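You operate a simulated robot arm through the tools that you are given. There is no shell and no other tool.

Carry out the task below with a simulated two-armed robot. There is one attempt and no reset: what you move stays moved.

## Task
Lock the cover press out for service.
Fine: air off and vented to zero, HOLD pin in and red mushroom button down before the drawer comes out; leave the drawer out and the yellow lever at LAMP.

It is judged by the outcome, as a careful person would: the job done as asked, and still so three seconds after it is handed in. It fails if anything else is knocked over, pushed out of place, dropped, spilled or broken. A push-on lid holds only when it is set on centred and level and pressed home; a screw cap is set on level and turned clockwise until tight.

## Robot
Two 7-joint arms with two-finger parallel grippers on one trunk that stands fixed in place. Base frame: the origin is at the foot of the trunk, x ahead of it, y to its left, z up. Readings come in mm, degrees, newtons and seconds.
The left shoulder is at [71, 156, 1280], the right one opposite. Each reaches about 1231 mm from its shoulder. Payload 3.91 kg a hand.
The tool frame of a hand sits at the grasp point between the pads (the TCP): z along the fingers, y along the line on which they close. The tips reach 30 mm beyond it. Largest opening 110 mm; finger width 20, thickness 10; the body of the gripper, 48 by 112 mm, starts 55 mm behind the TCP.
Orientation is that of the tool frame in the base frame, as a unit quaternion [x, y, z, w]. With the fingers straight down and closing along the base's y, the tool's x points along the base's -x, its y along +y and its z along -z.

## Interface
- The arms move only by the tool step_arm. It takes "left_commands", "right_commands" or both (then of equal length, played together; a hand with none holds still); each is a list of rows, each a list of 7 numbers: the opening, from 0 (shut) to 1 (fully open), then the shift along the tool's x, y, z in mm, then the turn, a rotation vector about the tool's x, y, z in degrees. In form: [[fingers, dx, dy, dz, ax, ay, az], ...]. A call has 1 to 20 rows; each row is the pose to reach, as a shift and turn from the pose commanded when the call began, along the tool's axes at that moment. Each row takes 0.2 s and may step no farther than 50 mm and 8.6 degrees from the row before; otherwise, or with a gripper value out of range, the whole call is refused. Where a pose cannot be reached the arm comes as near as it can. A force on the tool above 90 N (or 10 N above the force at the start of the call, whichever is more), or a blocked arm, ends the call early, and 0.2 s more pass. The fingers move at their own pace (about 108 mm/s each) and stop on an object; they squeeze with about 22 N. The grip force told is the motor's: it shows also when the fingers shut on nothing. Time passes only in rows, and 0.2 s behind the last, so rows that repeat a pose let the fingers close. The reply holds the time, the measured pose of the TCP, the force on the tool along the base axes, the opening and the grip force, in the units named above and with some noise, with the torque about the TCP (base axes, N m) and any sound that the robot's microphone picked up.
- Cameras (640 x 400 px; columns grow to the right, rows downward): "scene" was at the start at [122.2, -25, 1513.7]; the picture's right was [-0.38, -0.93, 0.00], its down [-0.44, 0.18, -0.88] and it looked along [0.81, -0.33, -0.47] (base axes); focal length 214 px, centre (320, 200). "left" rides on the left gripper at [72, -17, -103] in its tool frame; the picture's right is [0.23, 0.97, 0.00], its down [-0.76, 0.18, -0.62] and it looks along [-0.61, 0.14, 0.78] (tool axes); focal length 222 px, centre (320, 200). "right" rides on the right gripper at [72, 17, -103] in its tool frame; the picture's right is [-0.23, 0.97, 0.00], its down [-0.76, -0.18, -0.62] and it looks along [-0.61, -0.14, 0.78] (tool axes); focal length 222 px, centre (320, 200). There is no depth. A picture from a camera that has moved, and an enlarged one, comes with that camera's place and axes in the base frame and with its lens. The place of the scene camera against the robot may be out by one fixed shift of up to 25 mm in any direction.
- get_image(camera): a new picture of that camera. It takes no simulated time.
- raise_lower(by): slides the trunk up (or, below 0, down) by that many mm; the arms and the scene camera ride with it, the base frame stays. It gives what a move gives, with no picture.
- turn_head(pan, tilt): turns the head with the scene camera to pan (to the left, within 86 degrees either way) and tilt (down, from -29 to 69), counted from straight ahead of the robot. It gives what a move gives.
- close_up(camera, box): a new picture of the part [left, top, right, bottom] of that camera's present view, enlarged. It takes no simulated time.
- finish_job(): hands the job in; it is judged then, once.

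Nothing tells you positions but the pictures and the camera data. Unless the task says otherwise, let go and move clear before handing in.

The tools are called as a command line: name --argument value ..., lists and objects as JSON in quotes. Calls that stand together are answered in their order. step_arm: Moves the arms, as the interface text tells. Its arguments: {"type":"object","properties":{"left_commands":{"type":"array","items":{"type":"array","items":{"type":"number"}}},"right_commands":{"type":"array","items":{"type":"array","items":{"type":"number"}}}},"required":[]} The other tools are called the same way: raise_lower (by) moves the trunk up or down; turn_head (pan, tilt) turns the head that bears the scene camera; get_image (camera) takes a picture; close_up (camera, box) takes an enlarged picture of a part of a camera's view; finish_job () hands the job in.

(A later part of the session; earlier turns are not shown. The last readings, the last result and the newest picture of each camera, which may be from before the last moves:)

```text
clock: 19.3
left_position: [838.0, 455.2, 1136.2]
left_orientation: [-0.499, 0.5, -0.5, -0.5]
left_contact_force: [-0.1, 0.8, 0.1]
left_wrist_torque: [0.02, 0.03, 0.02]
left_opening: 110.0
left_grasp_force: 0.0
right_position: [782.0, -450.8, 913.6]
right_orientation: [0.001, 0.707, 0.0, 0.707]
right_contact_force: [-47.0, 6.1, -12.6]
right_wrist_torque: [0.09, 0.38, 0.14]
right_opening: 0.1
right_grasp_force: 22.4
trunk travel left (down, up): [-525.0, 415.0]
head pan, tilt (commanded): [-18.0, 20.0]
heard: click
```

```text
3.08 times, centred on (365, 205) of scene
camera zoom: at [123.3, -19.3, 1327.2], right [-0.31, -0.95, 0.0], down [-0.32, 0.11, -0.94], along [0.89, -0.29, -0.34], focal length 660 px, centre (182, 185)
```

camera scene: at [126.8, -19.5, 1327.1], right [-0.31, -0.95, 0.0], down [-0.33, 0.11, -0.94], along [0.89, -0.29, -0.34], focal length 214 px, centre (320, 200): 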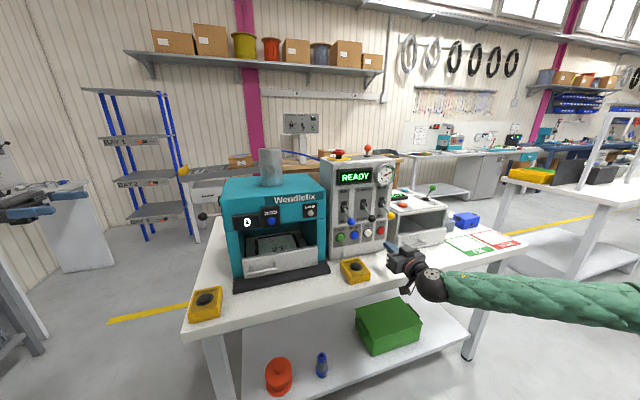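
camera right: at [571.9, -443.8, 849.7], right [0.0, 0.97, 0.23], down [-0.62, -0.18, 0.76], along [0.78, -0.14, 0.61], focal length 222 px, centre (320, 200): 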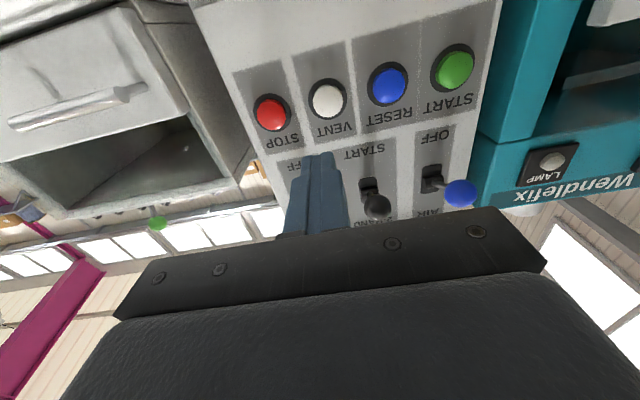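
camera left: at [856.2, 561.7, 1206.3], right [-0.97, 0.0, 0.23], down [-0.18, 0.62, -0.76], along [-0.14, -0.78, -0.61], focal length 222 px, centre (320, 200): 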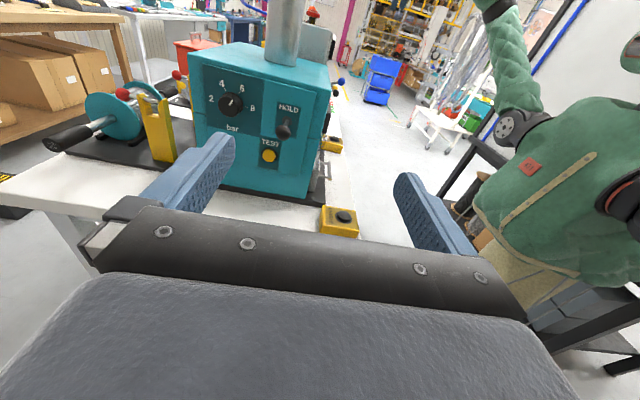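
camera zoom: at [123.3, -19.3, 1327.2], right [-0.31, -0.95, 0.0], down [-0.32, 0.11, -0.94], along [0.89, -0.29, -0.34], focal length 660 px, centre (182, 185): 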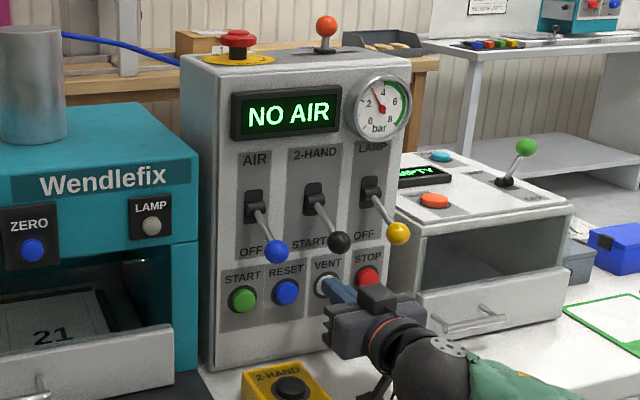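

It clicked, the display changed to NO AIR, and the gauge is falling (about 3 bar). I'll keep holding VENT until it reads zero.

step_arm --right_commands '[[0, 0, 0, 0, 0, 0, 0], [0, 0, 0, 0, 0, 0, 0], [0, 0, 0, 0, 0, 0, 0], [0, 0, 0, 0, 0, 0, 0], [0, 0, 0, 0, 0, 0, 0], [0, 0, 0, 0, 0, 0, 0], [0, 0, 0, 0, 0, 0, 0], [0, 0, 0, 0, 0, 0, 0], [0, 0, 0, 0, 0, 0, 0], [0, 0, 0, 0, 0, 0, 0]]'

close_up --camera "scene" --box '[350, 150, 410, 200]'

close_up --camera "scene" --box '[310, 140, 420, 270]'

```text
clock: 21.5
left_position: [838.4, 454.3, 1137.4]
left_orientation: [-0.499, 0.501, -0.5, -0.5]
left_contact_force: [-0.2, -0.2, -0.5]
left_wrist_torque: [-0.01, 0.02, 0.01]
left_opening: 110.2
left_grasp_force: 0.1
right_position: [779.9, -450.4, 916.0]
right_orientation: [0.001, 0.706, 0.0, 0.708]
right_contact_force: [-73.2, 10.6, -30.2]
right_wrist_torque: [0.05, 0.91, 0.29]
right_opening: 0.1
right_grasp_force: 22.3
trunk travel left (down, up): [-525.0, 415.0]
head pan, tilt (commanded): [-18.0, 20.0]
```

```text
8.00 times, centred on (380, 175) of scene
camera zoom: at [122.8, -19.6, 1327.5], right [-0.31, -0.95, 0.0], down [-0.32, 0.11, -0.94], along [0.89, -0.29, -0.34], focal length 1716 px, centre (-160, 400)
```

zoom: 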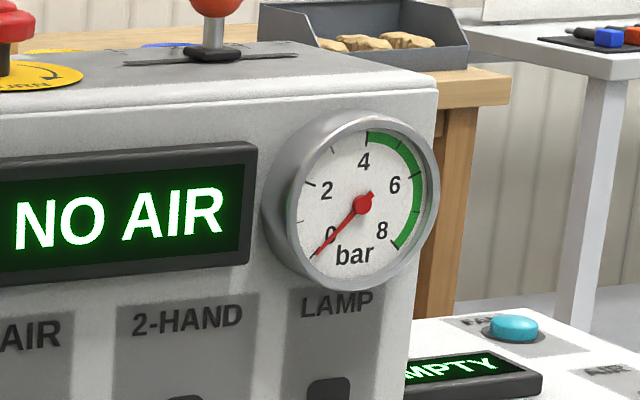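

```text
3.08 times, centred on (365, 205) of scene
camera zoom: at [122.8, -19.6, 1327.5], right [-0.31, -0.95, 0.0], down [-0.32, 0.11, -0.94], along [0.89, -0.29, -0.34], focal length 660 px, centre (182, 185)
```

zoom: 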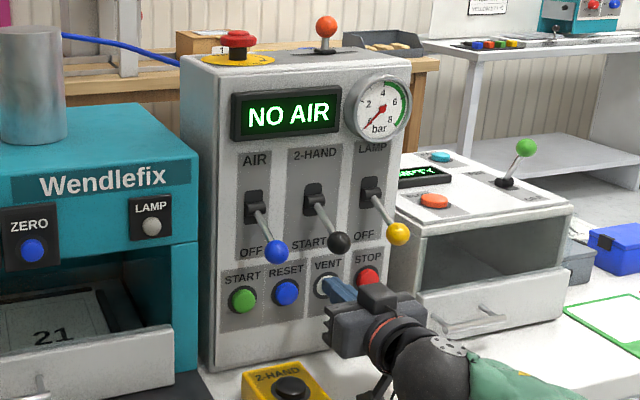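

The gauge is at zero. I'll release VENT by backing straight out and confirm it stays at zero.

step_arm --right_commands '[[0, 0, 0, -10, 0, 0, 0], [0, 0, 0, -30, 0, 0, 0], [0, 0, 0, -60, 0, 0, 0], [0, 0, 0, -90, 0, 0, 0], [0, 0, 0, -110, 0, 0, 0]]'

close_up --camera "scene" --box '[350, 150, 410, 200]'

close_up --camera "scene" --box '[310, 140, 420, 270]'

get_image --camera "right"

```text
clock: 22.7
left_position: [840.2, 456.8, 1135.9]
left_orientation: [0.501, -0.499, 0.501, 0.5]
left_contact_force: [0.8, -0.2, 0.5]
left_wrist_torque: [-0.03, 0.0, 0.0]
left_opening: 110.1
left_grasp_force: 0.0
right_position: [673.4, -450.9, 915.6]
right_orientation: [0.0, 0.707, 0.0, 0.707]
right_contact_force: [0.6, -0.7, 0.1]
right_wrist_torque: [0.01, 0.0, 0.01]
right_opening: 0.0
right_grasp_force: 21.9
trunk travel left (down, up): [-525.0, 415.0]
head pan, tilt (commanded): [-18.0, 20.0]
```

```text
8.00 times, centred on (380, 175) of scene
camera zoom: at [126.0, -19.1, 1327.3], right [-0.31, -0.95, 0.0], down [-0.33, 0.11, -0.94], along [0.89, -0.29, -0.34], focal length 1716 px, centre (-160, 400)
```

zoom: 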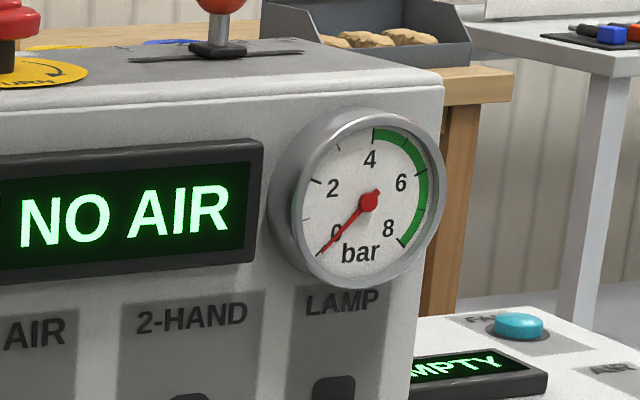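

```text
3.08 times, centred on (365, 205) of scene
camera zoom: at [126.0, -19.1, 1327.3], right [-0.31, -0.95, 0.0], down [-0.33, 0.11, -0.94], along [0.89, -0.29, -0.34], focal length 660 px, centre (182, 185)
```

zoom: 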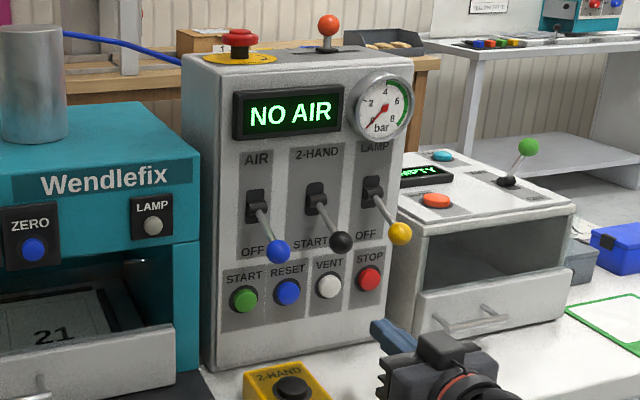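

```text
taken
camera right: at [570.9, -434.2, 843.6], right [0.0, 0.97, 0.23], down [-0.62, -0.18, 0.76], along [0.78, -0.14, 0.61], focal length 222 px, centre (320, 200)
```

right: 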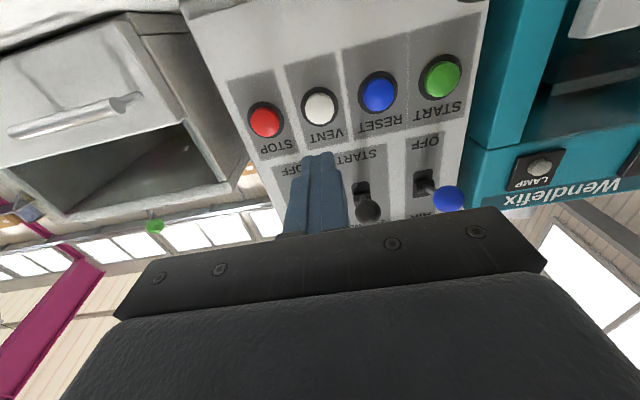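

Air is off and the gauge holds at zero. While the right hand points forward, I'll do the yellow lever next: slide the closed fingers under the yellow ball (about [748, -502, 1001]) and lift it to LAMP.

step_arm --right_commands '[[0, -15, -25, 0, 0, 0, 0], [0, -30, -51, 0, 0, 0, 0], [0, -48, -51, 0, 0, 0, 0], [0, -48, -51, 25, 0, 0, 0], [0, -48, -51, 54, 0, 0, 0]]'

close_up --camera "right" --box '[200, 80, 440, 240]'

close_up --camera "scene" --box '[310, 140, 420, 270]'

```text
clock: 23.9
left_position: [841.7, 455.0, 1133.7]
left_orientation: [0.5, -0.5, 0.5, 0.5]
left_contact_force: [0.3, -0.1, 0.4]
left_wrist_torque: [0.02, 0.0, 0.0]
left_opening: 110.5
left_grasp_force: 0.2
right_position: [727.2, -501.3, 960.4]
right_orientation: [0.0, 0.707, 0.0, 0.707]
right_contact_force: [0.4, -0.5, -0.2]
right_wrist_torque: [-0.01, 0.01, 0.0]
right_opening: 0.0
right_grasp_force: 22.1
trunk travel left (down, up): [-525.0, 415.0]
head pan, tilt (commanded): [-18.0, 20.0]
```

```text
2.50 times, centred on (320, 160) of right
camera zoom: at [624.6, -486.2, 890.1], right [0.0, 0.97, 0.23], down [-0.62, -0.18, 0.76], along [0.78, -0.14, 0.61], focal length 555 px, centre (320, 300)
```

zoom: 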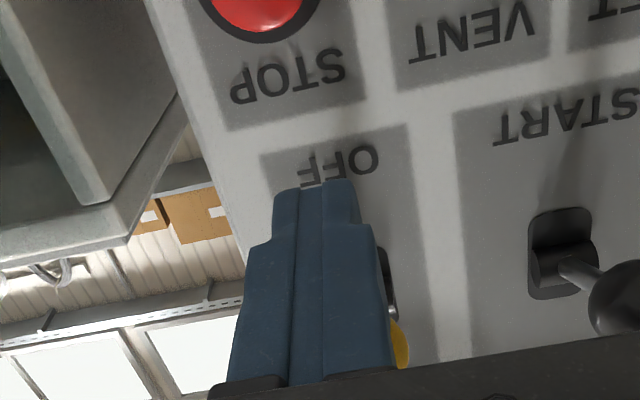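

```text
3.08 times, centred on (365, 205) of scene
camera zoom: at [126.6, -19.1, 1327.1], right [-0.31, -0.95, 0.0], down [-0.33, 0.11, -0.94], along [0.89, -0.29, -0.34], focal length 660 px, centre (182, 185)
```

zoom: 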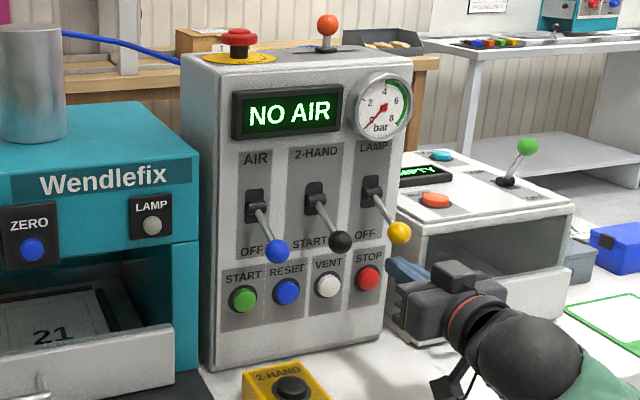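

The finger is under and centred on the yellow ball. I'll lift in small steps.

step_arm --right_commands '[[0, -12, 0, 0, 0, 0, 0], [0, -20, 0, 0, 0, 0, 0], [0, -28, 0, 0, 0, 0, 0], [0, -36, 0, 0, 0, 0, 0], [0, -44, 0, 0, 0, 0, 0], [0, -52, 0, 0, 0, 0, 0], [0, -60, 0, 0, 0, 0, 0], [0, -68, 0, 0, 0, 0, 0], [0, -75, 0, 0, 0, 0, 0]]'

close_up --camera "scene" --box '[310, 140, 420, 270]'

get_image --camera "right"

```text
clock: 25.9
left_position: [840.6, 455.9, 1135.4]
left_orientation: [0.5, -0.5, 0.5, 0.5]
left_contact_force: [0.0, 0.7, -0.4]
left_wrist_torque: [-0.02, 0.01, 0.0]
left_opening: 110.0
left_grasp_force: 0.0
right_position: [728.4, -500.8, 1037.3]
right_orientation: [0.001, 0.707, 0.0, 0.707]
right_contact_force: [0.6, -0.5, -0.8]
right_wrist_torque: [0.04, -0.04, -0.04]
right_opening: 0.2
right_grasp_force: 22.4
trunk travel left (down, up): [-525.0, 415.0]
head pan, tilt (commanded): [-18.0, 20.0]
```

```text
3.08 times, centred on (365, 205) of scene
camera zoom: at [126.3, -19.1, 1327.1], right [-0.31, -0.95, 0.0], down [-0.33, 0.11, -0.94], along [0.89, -0.29, -0.34], focal length 660 px, centre (182, 185)
```

zoom: 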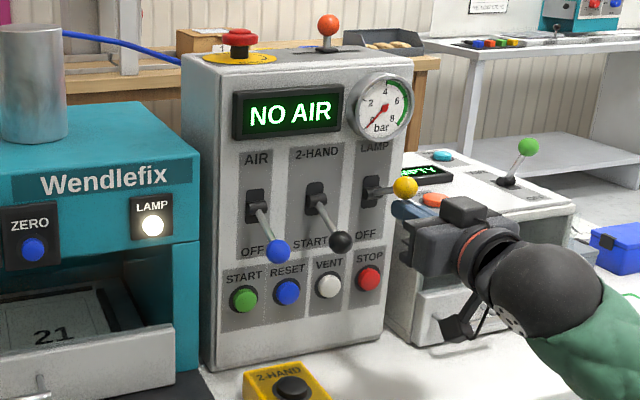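

```text
taken
camera right: at [624.9, -485.0, 965.7], right [0.0, 0.97, 0.23], down [-0.62, -0.18, 0.76], along [0.78, -0.14, 0.61], focal length 222 px, centre (320, 200)
```

right: 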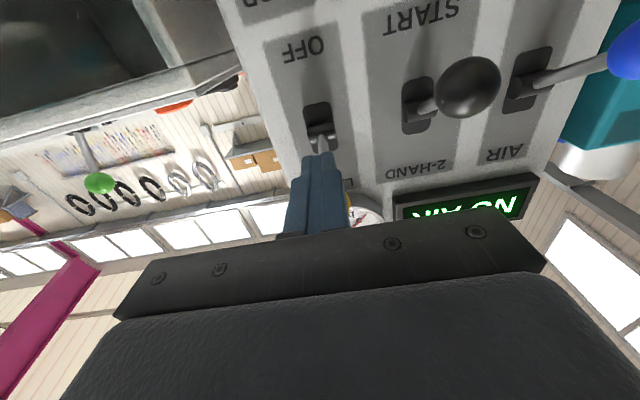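

The yellow lever is up at LAMP and the press lamp is lit. I'll draw the hand slightly down and straight back, and in parallel close the left fingers and line them up with the HOLD pin.

step_arm --right_commands '[[0, 6, 0, 0, 0, 0, 0], [0, 8, 0, -25, 0, 0, 0], [0, 8, 0, -60, 0, 0, 0], [0, 0, 0, -100, 0, 0, 0], [0, -20, 0, -110, 0, 0, 0]]' --left_commands '[[0, -20, -10, 0, 0, 0, 0], [0, -45, -20, 0, 0, 0, 0], [0, -70, -30, 30, 0, 0, 0], [0, -90, -40, 80, 0, 0, 0], [0, -105, -47.5, 120, 0, 0, 0]]'

get_image --camera "left"

get_image --camera "scene"

```text
refused: row 4 steps farther than a row can; nothing moved
```

```text
taken
camera left: at [856.0, 561.2, 1206.8], right [-0.97, 0.0, 0.23], down [-0.18, 0.62, -0.76], along [-0.14, -0.78, -0.61], focal length 222 px, centre (320, 200)
```

left: 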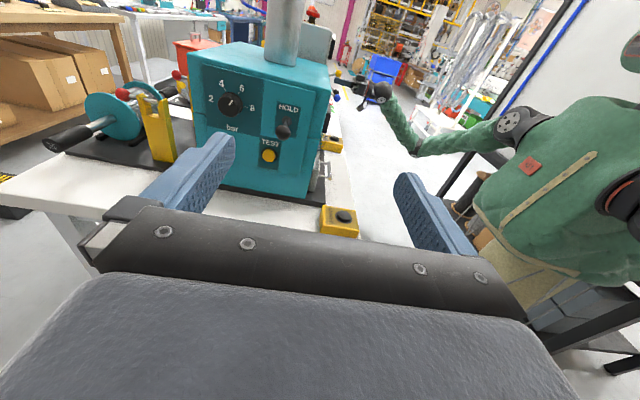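

```text
taken
camera scene: at [126.3, -19.1, 1327.1], right [-0.31, -0.95, 0.0], down [-0.33, 0.11, -0.94], along [0.89, -0.29, -0.34], focal length 214 px, centre (320, 200)
```

scene: 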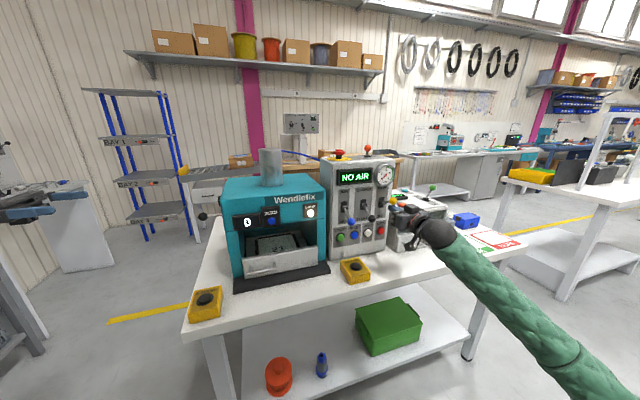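

The combined command was refused for step size, so nothing moved. I'll resend it with smaller steps.

step_arm --right_commands '[[0, 6, 0, 0, 0, 0, 0], [0, 8, 0, -25, 0, 0, 0], [0, 8, 0, -55, 0, 0, 0], [0, 0, 0, -85, 0, 0, 0], [0, -20, 0, -110, 0, 0, 0]]' --left_commands '[[0, -25, -12, 0, 0, 0, 0], [0, -50, -24, 20, 0, 0, 0], [0, -75, -36, 50, 0, 0, 0], [0, -95, -44, 80, 0, 0, 0], [0, -105, -47.5, 110, 0, 0, 0]]'

get_image --camera "left"

close_up --camera "scene" --box '[310, 140, 420, 270]'

```text
clock: 27.1
left_position: [887.8, 346.3, 1029.1]
left_orientation: [0.501, -0.499, 0.501, 0.499]
left_contact_force: [0.8, 0.6, -0.1]
left_wrist_torque: [-0.02, 0.01, -0.04]
left_opening: 0.0
left_grasp_force: 22.2
right_position: [618.3, -500.2, 1056.9]
right_orientation: [0.0, 0.707, -0.001, 0.707]
right_contact_force: [-0.9, -0.5, -0.1]
right_wrist_torque: [-0.02, 0.03, 0.03]
right_opening: 0.0
right_grasp_force: 21.7
trunk travel left (down, up): [-525.0, 415.0]
head pan, tilt (commanded): [-18.0, 20.0]
```

```text
taken
camera left: at [903.6, 451.6, 1102.2], right [-0.97, 0.0, 0.23], down [-0.18, 0.62, -0.76], along [-0.14, -0.78, -0.61], focal length 222 px, centre (320, 200)
```

left: 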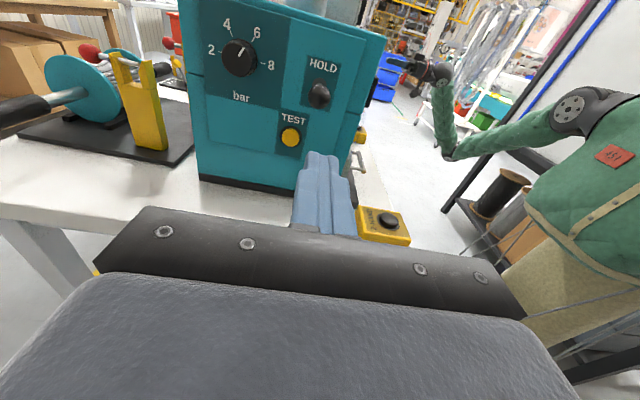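

```text
3.08 times, centred on (365, 205) of scene
camera zoom: at [126.5, -19.2, 1327.1], right [-0.31, -0.95, 0.0], down [-0.33, 0.11, -0.94], along [0.89, -0.29, -0.34], focal length 660 px, centre (182, 185)
```

zoom: 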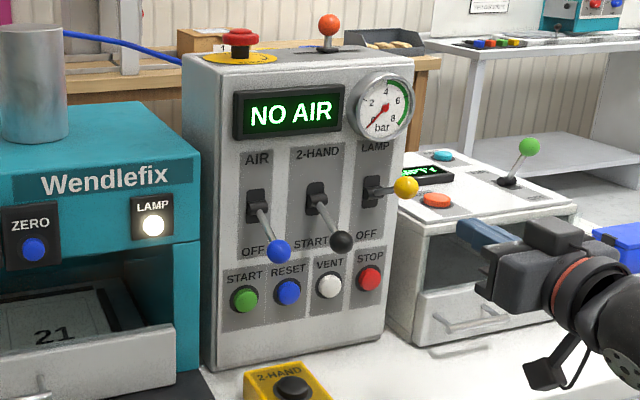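

HOLD ball confirmed at about [888, 146, 1031], right in line with the left fingers. I'll advance to just short of it.

step_arm --left_commands '[[0, 2, 0, 45, 0, 0, 0], [0, 2, 0, 90, 0, 0, 0], [0, 2, 0, 130, 0, 0, 0], [0, 2, 0, 143, 0, 0, 0]]'

close_up --camera "left" --box '[200, 40, 440, 240]'

get_image --camera "scene"

```text
clock: 28.1
left_position: [887.9, 203.8, 1032.5]
left_orientation: [0.5, -0.5, 0.5, 0.5]
left_contact_force: [-0.4, 0.5, -0.7]
left_wrist_torque: [0.02, 0.03, -0.03]
left_opening: 0.0
left_grasp_force: 21.8
right_position: [617.1, -499.1, 1056.6]
right_orientation: [0.0, 0.707, 0.0, 0.707]
right_contact_force: [-0.1, 0.4, -0.4]
right_wrist_torque: [-0.03, -0.01, -0.04]
right_opening: 0.0
right_grasp_force: 21.9
trunk travel left (down, up): [-525.0, 415.0]
head pan, tilt (commanded): [-18.0, 20.0]
```

```text
2.00 times, centred on (320, 140) of left
camera zoom: at [902.9, 307.9, 1104.2], right [-0.97, 0.0, 0.23], down [-0.18, 0.62, -0.76], along [-0.14, -0.78, -0.61], focal length 444 px, centre (320, 320)
```

zoom: 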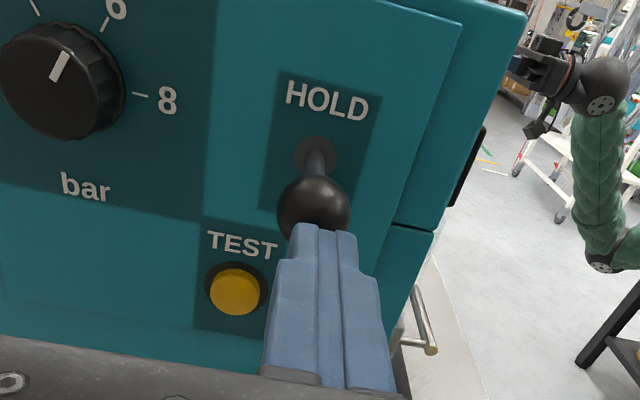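

```text
taken
camera scene: at [126.2, -18.9, 1327.2], right [-0.31, -0.95, 0.0], down [-0.33, 0.11, -0.94], along [0.89, -0.29, -0.34], focal length 214 px, centre (320, 200)
```

scene: 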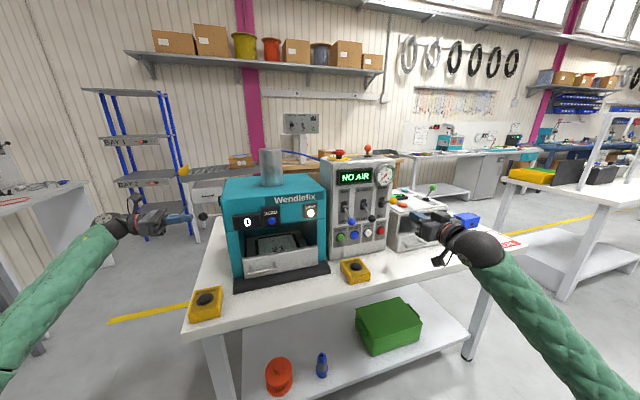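

The fingertips are centred on the ball. I'll push the pin in slowly and watch force and any click.

step_arm --left_commands '[[0, 0, 0, 8, 0, 0, 0], [0, 0, 0, 13, 0, 0, 0], [0, 0, 0, 17, 0, 0, 0], [0, 0, 0, 21, 0, 0, 0], [0, 0, 0, 25, 0, 0, 0], [0, 0, 0, 29, 0, 0, 0]]'

close_up --camera "left" --box '[200, 40, 440, 240]'

```text
clock: 29.5
left_position: [888.7, 174.1, 1032.9]
left_orientation: [0.501, -0.499, 0.5, 0.5]
left_contact_force: [-0.3, 1.3, -0.2]
left_wrist_torque: [0.0, -0.01, 0.0]
left_opening: 0.0
left_grasp_force: 22.2
right_position: [618.4, -500.3, 1056.4]
right_orientation: [0.0, 0.707, 0.0, 0.707]
right_contact_force: [-0.4, 0.1, 0.0]
right_wrist_torque: [0.04, 0.0, -0.01]
right_opening: 0.1
right_grasp_force: 21.9
trunk travel left (down, up): [-525.0, 415.0]
head pan, tilt (commanded): [-18.0, 20.0]
```

```text
2.00 times, centred on (320, 140) of left
camera zoom: at [903.7, 278.9, 1104.4], right [-0.97, 0.0, 0.23], down [-0.18, 0.62, -0.76], along [-0.14, -0.78, -0.61], focal length 444 px, centre (320, 320)
```

zoom: 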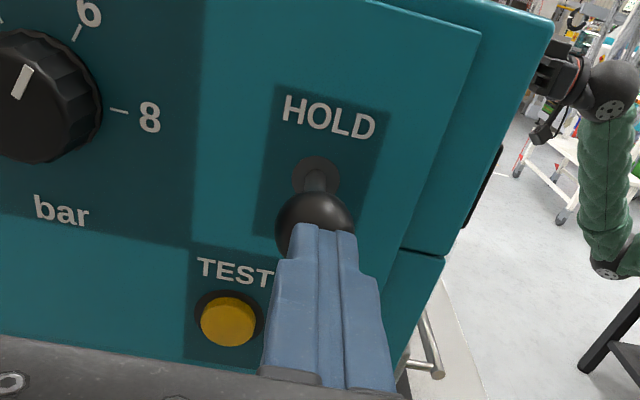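

step_arm --left_commands '[[0, 0, 0, 4, 0, 0, 0], [0, 0, 0, 8, 0, 0, 0], [0, 0, 0, 12, 0, 0, 0], [0, 0, 0, 16, 0, 0, 0], [0, 0, 0, 20, 0, 0, 0]]'

close_up --camera "left" --box '[200, 40, 440, 240]'

```text
clock: 30.7
left_position: [887.6, 157.1, 1031.8]
left_orientation: [0.501, -0.498, 0.502, 0.499]
left_contact_force: [-4.3, 18.7, -0.5]
left_wrist_torque: [0.1, -0.02, -0.11]
left_opening: 0.1
left_grasp_force: 22.2
right_position: [617.1, -498.8, 1058.4]
right_orientation: [0.0, 0.707, -0.001, 0.707]
right_contact_force: [-0.6, 0.0, -0.4]
right_wrist_torque: [0.03, -0.02, -0.02]
right_opening: 0.0
right_grasp_force: 21.9
trunk travel left (down, up): [-525.0, 415.0]
head pan, tilt (commanded): [-18.0, 20.0]
```

```text
2.00 times, centred on (320, 140) of left
camera zoom: at [903.2, 262.0, 1104.0], right [-0.97, 0.0, 0.23], down [-0.18, 0.62, -0.76], along [-0.14, -0.78, -0.61], focal length 444 px, centre (320, 320)
```

zoom: 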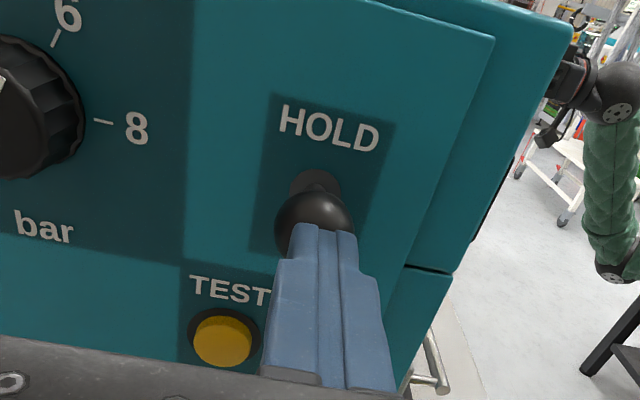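

Resistance has begun (19 N) after about 32 mm of travel. I'll press a little further to confirm it is seated.

step_arm --left_commands '[[0, 0, 0, 3, 0, 0, 0], [0, 0, 0, 6, 0, 0, 0], [0, 0, 0, 6, 0, 0, 0]]'

close_up --camera "left" --box '[200, 40, 440, 240]'

```text
clock: 31.5
left_position: [887.4, 153.5, 1032.8]
left_orientation: [0.501, -0.497, 0.503, 0.5]
left_contact_force: [-20.5, 69.6, -7.5]
left_wrist_torque: [0.4, 0.15, -0.54]
left_opening: 0.0
left_grasp_force: 21.8
right_position: [615.4, -496.9, 1060.3]
right_orientation: [-0.001, 0.707, -0.002, 0.707]
right_contact_force: [0.2, 0.4, -0.2]
right_wrist_torque: [-0.02, 0.0, -0.02]
right_opening: 0.0
right_grasp_force: 21.6
trunk travel left (down, up): [-525.0, 415.0]
head pan, tilt (commanded): [-18.0, 20.0]
```

```text
2.00 times, centred on (320, 140) of left
camera zoom: at [903.3, 259.8, 1103.6], right [-0.97, 0.0, 0.23], down [-0.18, 0.62, -0.76], along [-0.14, -0.79, -0.6], focal length 444 px, centre (320, 320)
```

zoom: 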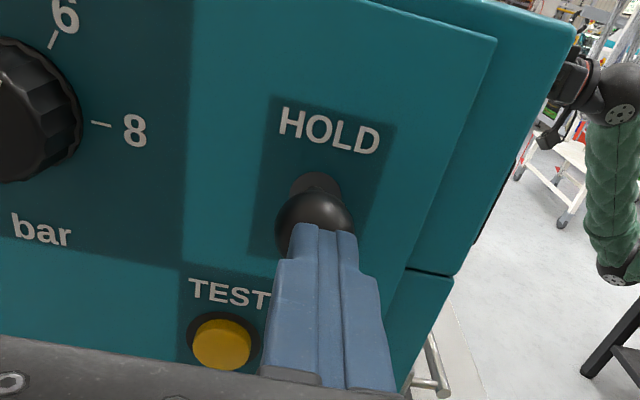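

The pin is firmly against its stop (70 N), so it's home. I'll back the left hand off and check that the pin stays in.

step_arm --left_commands '[[0, 0, 0, -10, 0, 0, 0], [0, 0, 0, -50, 0, 0, 0], [0, 0, 0, -95, 0, 0, 0], [0, 0, 0, -140, 0, 0, 0], [0, 0, 0, -180, 0, 0, 0]]'

close_up --camera "left" --box '[180, 0, 420, 200]'

close_up --camera "scene" --box '[190, 140, 420, 300]'

```text
clock: 32.7
left_position: [888.3, 327.9, 1032.4]
left_orientation: [0.5, -0.5, 0.5, 0.501]
left_contact_force: [1.5, 0.1, 0.1]
left_wrist_torque: [0.02, 0.01, -0.02]
left_opening: 0.2
left_grasp_force: 22.4
right_position: [618.3, -501.1, 1056.3]
right_orientation: [0.001, 0.707, -0.001, 0.707]
right_contact_force: [-1.3, 0.2, 0.3]
right_wrist_torque: [0.0, 0.02, 0.02]
right_opening: 0.0
right_grasp_force: 21.9
trunk travel left (down, up): [-525.0, 415.0]
head pan, tilt (commanded): [-18.0, 20.0]
```

```text
2.00 times, centred on (300, 100) of left
camera zoom: at [903.8, 432.6, 1102.9], right [-0.97, 0.0, 0.23], down [-0.18, 0.62, -0.76], along [-0.14, -0.78, -0.61], focal length 444 px, centre (360, 400)
```

zoom: 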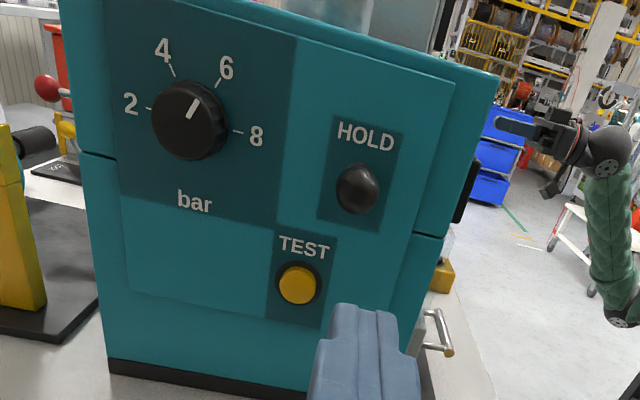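

```text
2.50 times, centred on (305, 220) of scene
camera zoom: at [126.2, -19.0, 1327.2], right [-0.31, -0.95, 0.0], down [-0.33, 0.11, -0.94], along [0.89, -0.29, -0.34], focal length 536 px, centre (358, 150)
```

zoom: 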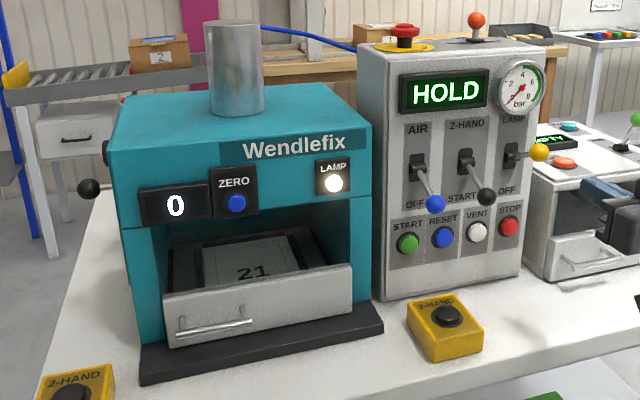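

The pin stays in and the console display now reads HOLD. Next, the red mushroom: I'll turn the right hand back to point down and bring it up above the console.

step_arm --right_commands '[[0, -30, 8, 0, 0, 0, 0], [0, -65, 20, 0, 0, 8.2, 0], [0, -100, 34, 0, 0, 16.4, 0], [0, -135, 48, 0, 0, 24.6, 0], [0, -170, 62, 5, 0, 32.8, 0], [0, -200, 76, 12, 0, 41, 0], [0, -225, 90, 20, 0, 49.2, 0], [0, -245, 105, 32, 0, 57.4, 0], [0, -258, 120, 45, 0, 65.6, 0], [0, -268, 135, 60, 0, 73.8, 0], [0, -273, 148, 75, 0, 82, 0], [0, -273, 154, 82, 0, 90, 0]]'

get_image --camera "right"

get_image --camera "scene"

```text
clock: 35.5
left_position: [885.3, 327.0, 1034.6]
left_orientation: [0.5, -0.499, 0.501, 0.499]
left_contact_force: [-0.4, -0.6, 0.4]
left_wrist_torque: [0.02, -0.01, 0.0]
left_opening: 0.0
left_grasp_force: 21.9
right_position: [713.0, -346.7, 1285.5]
right_orientation: [0.0, 0.999, 0.0, -0.036]
right_contact_force: [0.1, 0.2, 0.0]
right_wrist_torque: [0.0, -0.05, 0.04]
right_opening: 0.0
right_grasp_force: 22.5
trunk travel left (down, up): [-525.0, 415.0]
head pan, tilt (commanded): [-18.0, 20.0]
stopped in row 12 (right hand): the arm was blocked; the commanded pose is now the measured one
```

```text
taken
camera right: at [648.8, -330.2, 1395.0], right [0.23, 0.97, -0.02], down [0.8, -0.18, 0.57], along [0.55, -0.14, -0.82], focal length 222 px, centre (320, 200)
```

right: 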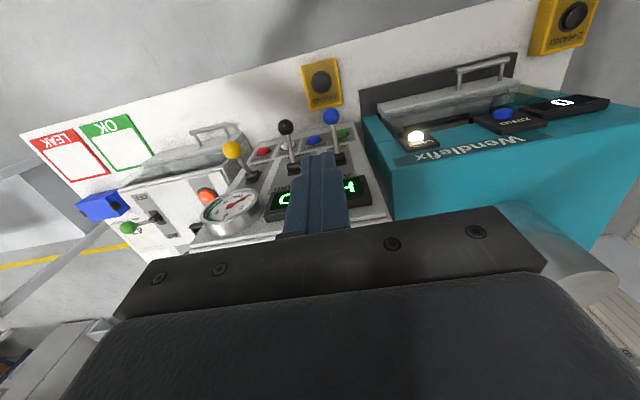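

```text
taken
camera scene: at [122.2, -18.9, 1327.8], right [-0.31, -0.95, 0.0], down [-0.32, 0.11, -0.94], along [0.89, -0.29, -0.34], focal length 214 px, centre (320, 200)
```

scene: 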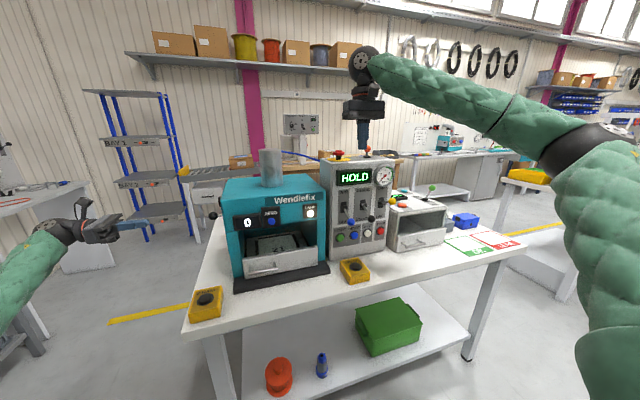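

The move stopped a little short with a 4° tilt ("blocked", but forces are near zero and nothing is touched). I'll correct the tilt and move on to above the mushroom at about [887, -346].

step_arm --right_commands '[[0, 0, 0, -15, 0, -2, 0], [0, 0, 0.3, -30, 0, -4.1, 0], [0, -40, 0.3, -34, 0, -4.1, 0], [0, -80, 0.5, -37, 0, -4.1, 0], [0, -120, 0.7, -37, 0, -4.1, 0]]'

get_image --camera "right"

close_up --camera "scene" --box '[300, 90, 430, 200]'

```text
clock: 36.7
left_position: [890.2, 326.4, 1029.4]
left_orientation: [0.5, -0.499, 0.5, 0.501]
left_contact_force: [1.5, 0.5, 0.0]
left_wrist_torque: [-0.03, 0.02, -0.03]
left_opening: 0.2
left_grasp_force: 21.9
right_position: [841.7, -347.8, 1309.5]
right_orientation: [0.001, 1.0, 0.0, -0.001]
right_contact_force: [0.5, -0.5, -0.1]
right_wrist_torque: [0.01, 0.05, 0.0]
right_opening: 0.0
right_grasp_force: 21.8
trunk travel left (down, up): [-525.0, 415.0]
head pan, tilt (commanded): [-18.0, 20.0]
```

```text
taken
camera right: at [770.3, -330.3, 1414.7], right [0.23, 0.97, 0.0], down [0.76, -0.18, 0.62], along [0.6, -0.14, -0.78], focal length 222 px, centre (320, 200)
```

right: 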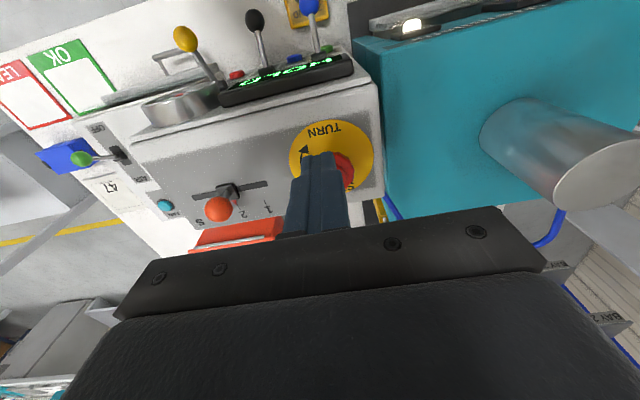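

```text
3.64 times, centred on (365, 145) of scene
camera zoom: at [128.3, -18.5, 1326.8], right [-0.31, -0.95, 0.0], down [-0.33, 0.11, -0.94], along [0.89, -0.29, -0.34], focal length 780 px, centre (156, 400)
```

zoom: 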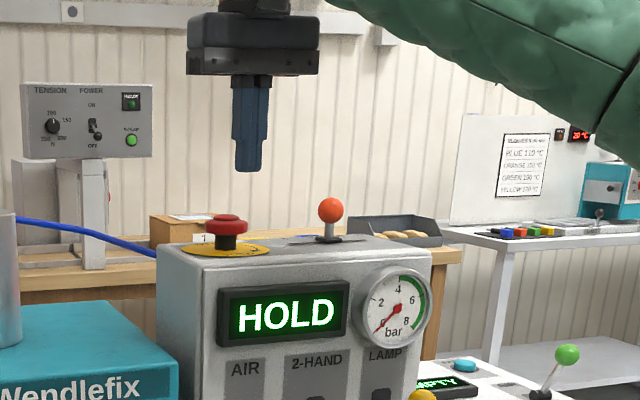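

The yellow disc and red cap centre come out at about [885, -345, 1222]. I'll shift directly over it.

step_arm --right_commands '[[0, -22, 1, 0, 0, 0, 0], [0, -43.5, 2.5, 0, 0, 0, 0], [0, -43.5, 2.5, 15, 0, 0, 0], [0, -43.5, 2.5, 30, 0, 0, 0]]'

get_image --camera "right"

close_up --camera "scene" --box '[300, 90, 430, 200]'

```text
clock: 37.7
left_position: [888.4, 327.1, 1030.6]
left_orientation: [0.5, -0.499, 0.499, 0.501]
left_contact_force: [0.4, 0.0, 0.1]
left_wrist_torque: [-0.01, 0.0, 0.01]
left_opening: 0.0
left_grasp_force: 22.2
right_position: [883.9, -343.3, 1279.6]
right_orientation: [0.0, 1.0, 0.0, -0.001]
right_contact_force: [0.9, 0.4, -0.2]
right_wrist_torque: [-0.05, 0.0, -0.01]
right_opening: 0.0
right_grasp_force: 22.2
trunk travel left (down, up): [-525.0, 415.0]
head pan, tilt (commanded): [-18.0, 20.0]
```

```text
taken
camera right: at [812.3, -326.5, 1385.9], right [0.23, 0.97, 0.0], down [0.76, -0.18, 0.62], along [0.6, -0.14, -0.78], focal length 222 px, centre (320, 200)
```

right: 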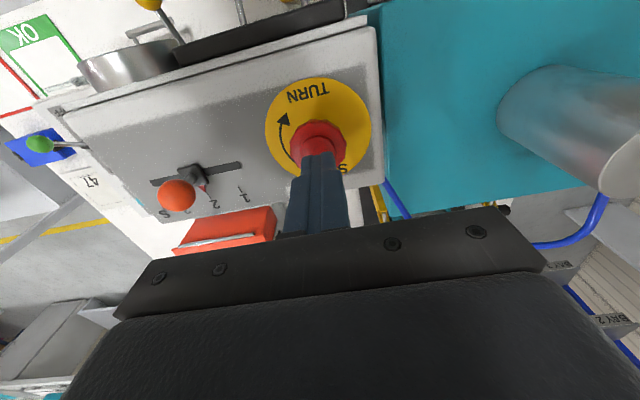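

```text
3.64 times, centred on (365, 145) of scene
camera zoom: at [127.3, -18.9, 1327.0], right [-0.31, -0.95, 0.0], down [-0.33, 0.11, -0.94], along [0.89, -0.29, -0.34], focal length 780 px, centre (156, 400)
```

zoom: 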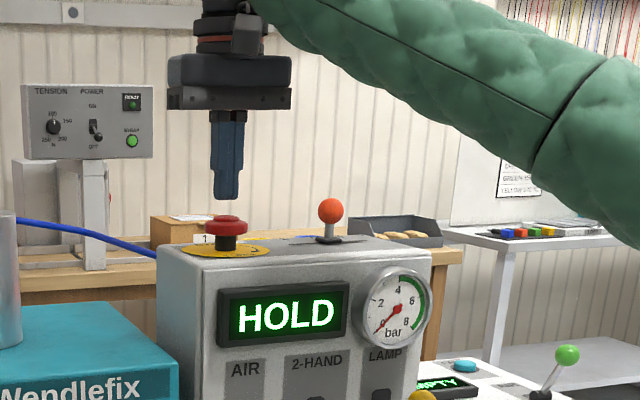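

The fingertips are dead centre over the cap, about 16 mm above it. I'll press down in small steps.

step_arm --right_commands '[[0, 0, 0, 12, 0, 0, 0], [0, 0, 0, 17, 0, 0, 0], [0, 0, 0, 21, 0, 0, 0], [0, 0, 0, 25, 0, 0, 0], [0, 0, 0, 29, 0, 0, 0], [0, 0, 0, 32, 0, 0, 0]]'

close_up --camera "scene" --box '[300, 90, 430, 200]'

```text
clock: 39.1
left_position: [888.7, 328.6, 1032.3]
left_orientation: [0.5, -0.499, 0.501, 0.5]
left_contact_force: [-0.2, -0.3, 0.0]
left_wrist_torque: [0.0, 0.03, -0.01]
left_opening: 0.0
left_grasp_force: 22.6
right_position: [881.3, -342.8, 1255.8]
right_orientation: [0.001, 1.0, 0.001, 0.004]
right_contact_force: [26.5, -8.4, 52.6]
right_wrist_torque: [-0.23, -0.75, 0.04]
right_opening: 0.3
right_grasp_force: 22.4
trunk travel left (down, up): [-525.0, 415.0]
head pan, tilt (commanded): [-18.0, 20.0]
```

```text
3.64 times, centred on (365, 145) of scene
camera zoom: at [125.2, -18.3, 1328.2], right [-0.31, -0.95, 0.0], down [-0.32, 0.1, -0.94], along [0.89, -0.29, -0.34], focal length 780 px, centre (156, 400)
```

zoom: 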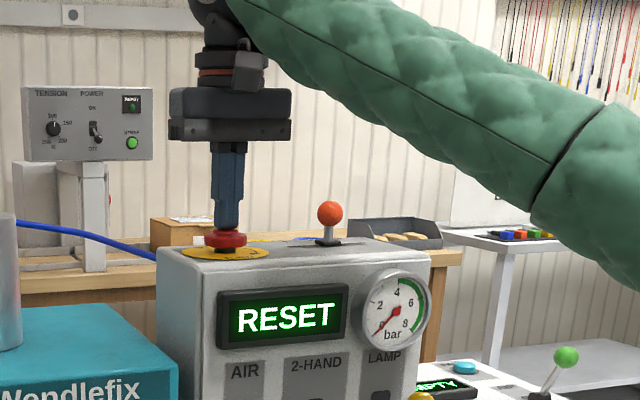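

The display changed to RESET and the cap is down at its stop. I'll lift off and check that the button stays latched.

step_arm --right_commands '[[0, 0, 0, -15, 0, 0, 0], [0, 0, 0, -50, 0, 0, 0], [0, 0, 0, -80, 0, 0, 0], [0, 40, 0, -90, 0, 0, 0], [0, 85, 0, -95, 0, 0, 0], [0, 130, 0, -95, 0, 0, 0]]'

close_up --camera "scene" --box '[300, 90, 430, 200]'

get_image --camera "right"

close_up --camera "scene" --box '[180, 180, 350, 310]'

```text
clock: 40.5
left_position: [887.2, 327.9, 1032.3]
left_orientation: [0.501, -0.499, 0.501, 0.5]
left_contact_force: [0.2, -0.3, 0.4]
left_wrist_torque: [0.02, -0.02, -0.03]
left_opening: 0.0
left_grasp_force: 22.1
right_position: [750.3, -344.1, 1345.8]
right_orientation: [0.001, 1.0, 0.001, -0.001]
right_contact_force: [0.1, -0.5, 0.8]
right_wrist_torque: [-0.02, 0.0, 0.02]
right_opening: 0.0
right_grasp_force: 22.2
trunk travel left (down, up): [-525.0, 415.0]
head pan, tilt (commanded): [-18.0, 20.0]
```

```text
3.64 times, centred on (365, 145) of scene
camera zoom: at [125.2, -19.7, 1327.3], right [-0.31, -0.95, 0.0], down [-0.32, 0.11, -0.94], along [0.89, -0.29, -0.34], focal length 780 px, centre (156, 400)
```

zoom: 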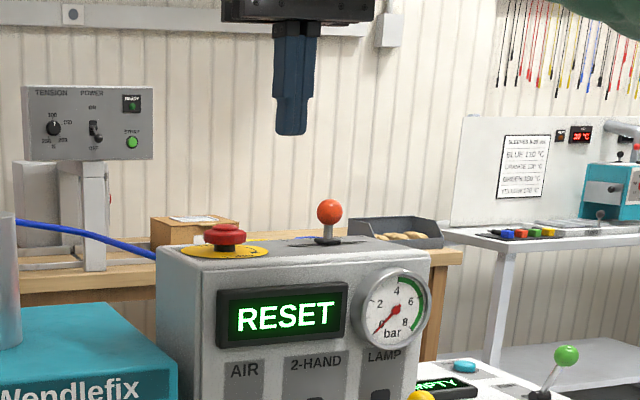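

```text
taken
camera right: at [679.0, -327.6, 1451.2], right [0.23, 0.97, 0.0], down [0.76, -0.18, 0.62], along [0.61, -0.14, -0.78], focal length 222 px, centre (320, 200)
```

right: 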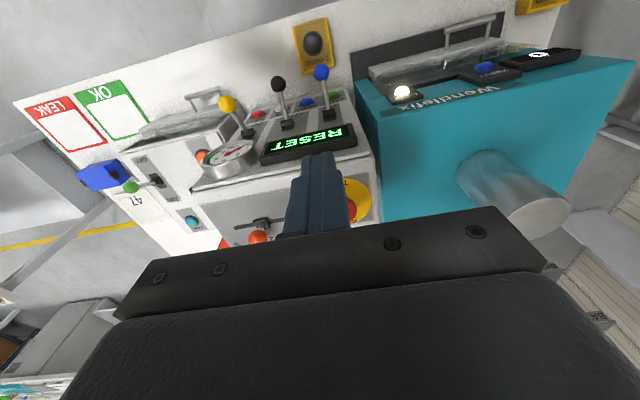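

```text
3.08 times, centred on (265, 245) of scene
camera zoom: at [125.2, -19.7, 1327.3], right [-0.31, -0.95, 0.0], down [-0.32, 0.11, -0.94], along [0.89, -0.29, -0.34], focal length 660 px, centre (489, 62)
```

zoom: 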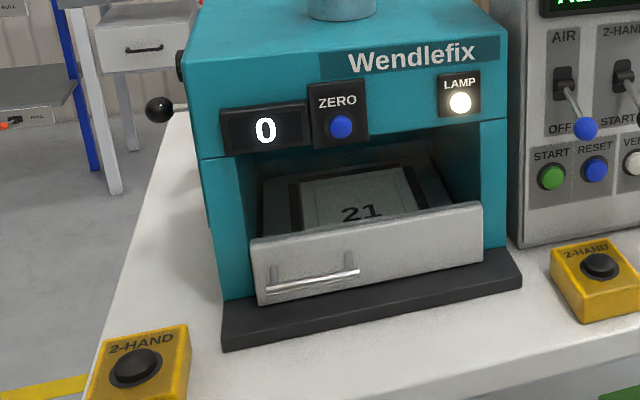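

The mushroom is latched down (display RESET), with the pin in, air off and gauge at zero, so the drawer may now come out. I'll measure its handle accurately from several cameras.

close_up --camera "right" --box '[340, 0, 600, 110]'

close_up --camera "scene" --box '[235, 235, 330, 295]'

close_up --camera "left" --box '[360, 120, 430, 200]'

```text
2.46 times, centred on (470, 55) of right
camera zoom: at [679.0, -327.6, 1451.2], right [0.23, 0.97, 0.0], down [0.76, -0.18, 0.62], along [0.61, -0.14, -0.78], focal length 547 px, centre (-49, 557)
```

zoom: 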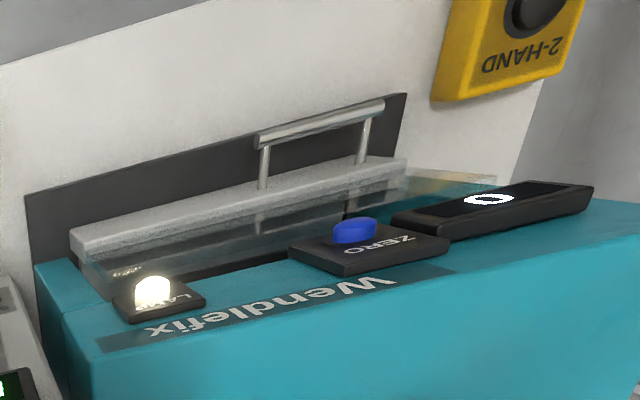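

```text
6.67 times, centred on (282, 265) of scene
camera zoom: at [125.2, -19.7, 1327.3], right [-0.31, -0.95, 0.0], down [-0.32, 0.11, -0.94], along [0.89, -0.29, -0.34], focal length 1430 px, centre (570, -233)
```

zoom: 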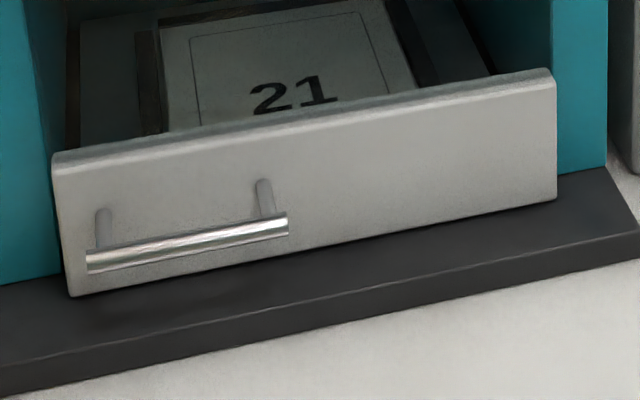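

```text
5.00 times, centred on (395, 160) of left
camera zoom: at [902.4, 432.4, 1104.2], right [-0.97, 0.0, 0.23], down [-0.18, 0.62, -0.76], along [-0.14, -0.78, -0.61], focal length 1111 px, centre (-55, 400)
```

zoom: 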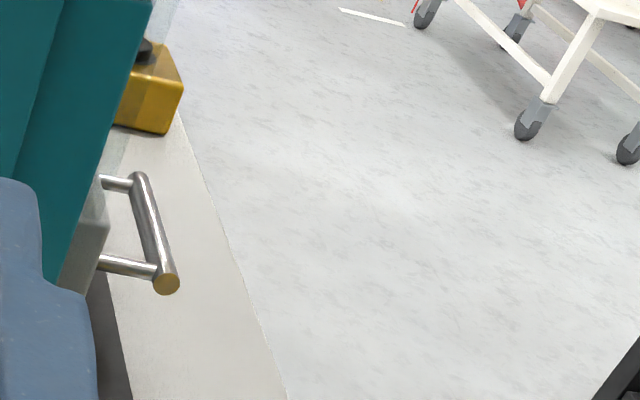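

The handle bar runs along y from about [750, 19, 868] to [750, -78, 869], standing off about 26 mm from the drawer front. I'll raise the trunk for arm room and then turn the left hand to point forward-down at 45° with its jaws closing across the bar.

raise_lower --by 200

step_arm --left_commands '[[0, -5, 20, 0, 0, 0, 0], [0, -10, 45, 0, 2.9, -7.05, 2.9], [0, -15, 70, 5, 5.8, -14.1, 5.8], [0, -20, 95, 15, 8.7, -21.2, 8.7], [0, -25, 120, 28, 11.6, -28.2, 11.6], [0, -30, 145, 42, 14.6, -35.3, 14.6], [0, -35, 170, 58, 17.5, -42.4, 17.5], [0, -40, 195, 75, 20.5, -49.5, 20.5], [0, -45, 220, 92, 23.4, -56.5, 23.4], [0, -50, 245, 110, 26.4, -63.6, 26.4], [0, -55, 265, 130, 29.3, -70.7, 29.3], [0, -60, 280, 150, 32.2, -77.8, 32.2], [0, -60, 290, 170, 35.2, -84.9, 35.2]]'

get_image --camera "left"

get_image --camera "scene"

```text
clock: 42.6
left_position: [888.8, 327.6, 1231.6]
left_orientation: [0.5, -0.5, 0.5, 0.5]
left_contact_force: [0.2, -0.6, -0.3]
left_wrist_torque: [0.03, 0.01, 0.03]
left_opening: 0.1
left_grasp_force: 21.8
right_position: [752.7, -342.9, 1545.3]
right_orientation: [0.0, 1.0, 0.0, -0.001]
right_contact_force: [-0.4, -0.4, 0.1]
right_wrist_torque: [0.01, 0.01, -0.02]
right_opening: 0.0
right_grasp_force: 21.5
trunk travel left (down, up): [-725.0, 215.0]
head pan, tilt (commanded): [-18.0, 20.0]
```

```text
clock: 45.4
left_position: [598.3, 156.4, 1170.2]
left_orientation: [0.654, -0.652, 0.27, -0.272]
left_contact_force: [-1.4, -0.5, 0.2]
left_wrist_torque: [0.07, 0.02, 0.0]
left_opening: 0.1
left_grasp_force: 21.8
right_position: [754.8, -343.6, 1544.3]
right_orientation: [0.0, 1.0, 0.001, -0.003]
right_contact_force: [0.9, 0.0, -0.4]
right_wrist_torque: [0.02, 0.0, -0.04]
right_opening: 0.0
right_grasp_force: 21.8
trunk travel left (down, up): [-725.0, 215.0]
head pan, tilt (commanded): [-18.0, 20.0]
```

```text
taken
camera left: at [536.1, 86.2, 1254.7], right [-0.69, -0.23, -0.69], down [-0.57, 0.76, 0.32], along [0.45, 0.61, -0.65], focal length 222 px, centre (320, 200)
```

left: 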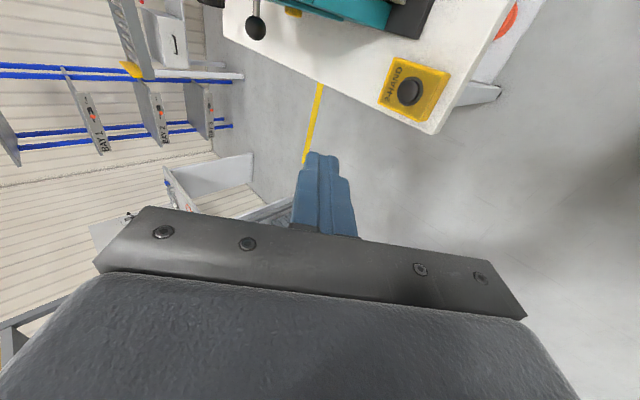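

```text
taken
camera scene: at [127.2, -20.7, 1527.0], right [-0.31, -0.95, 0.0], down [-0.33, 0.11, -0.94], along [0.89, -0.29, -0.34], focal length 214 px, centre (320, 200)
```

scene: 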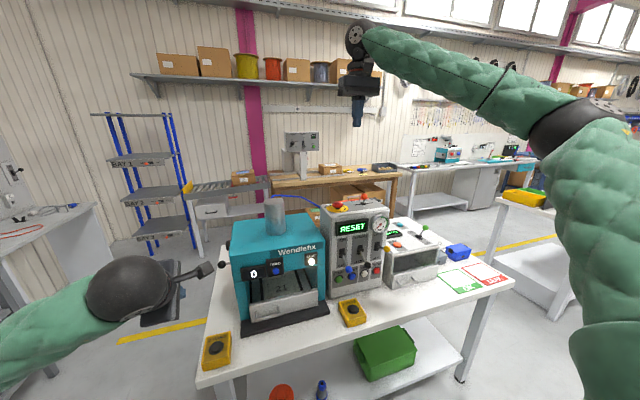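

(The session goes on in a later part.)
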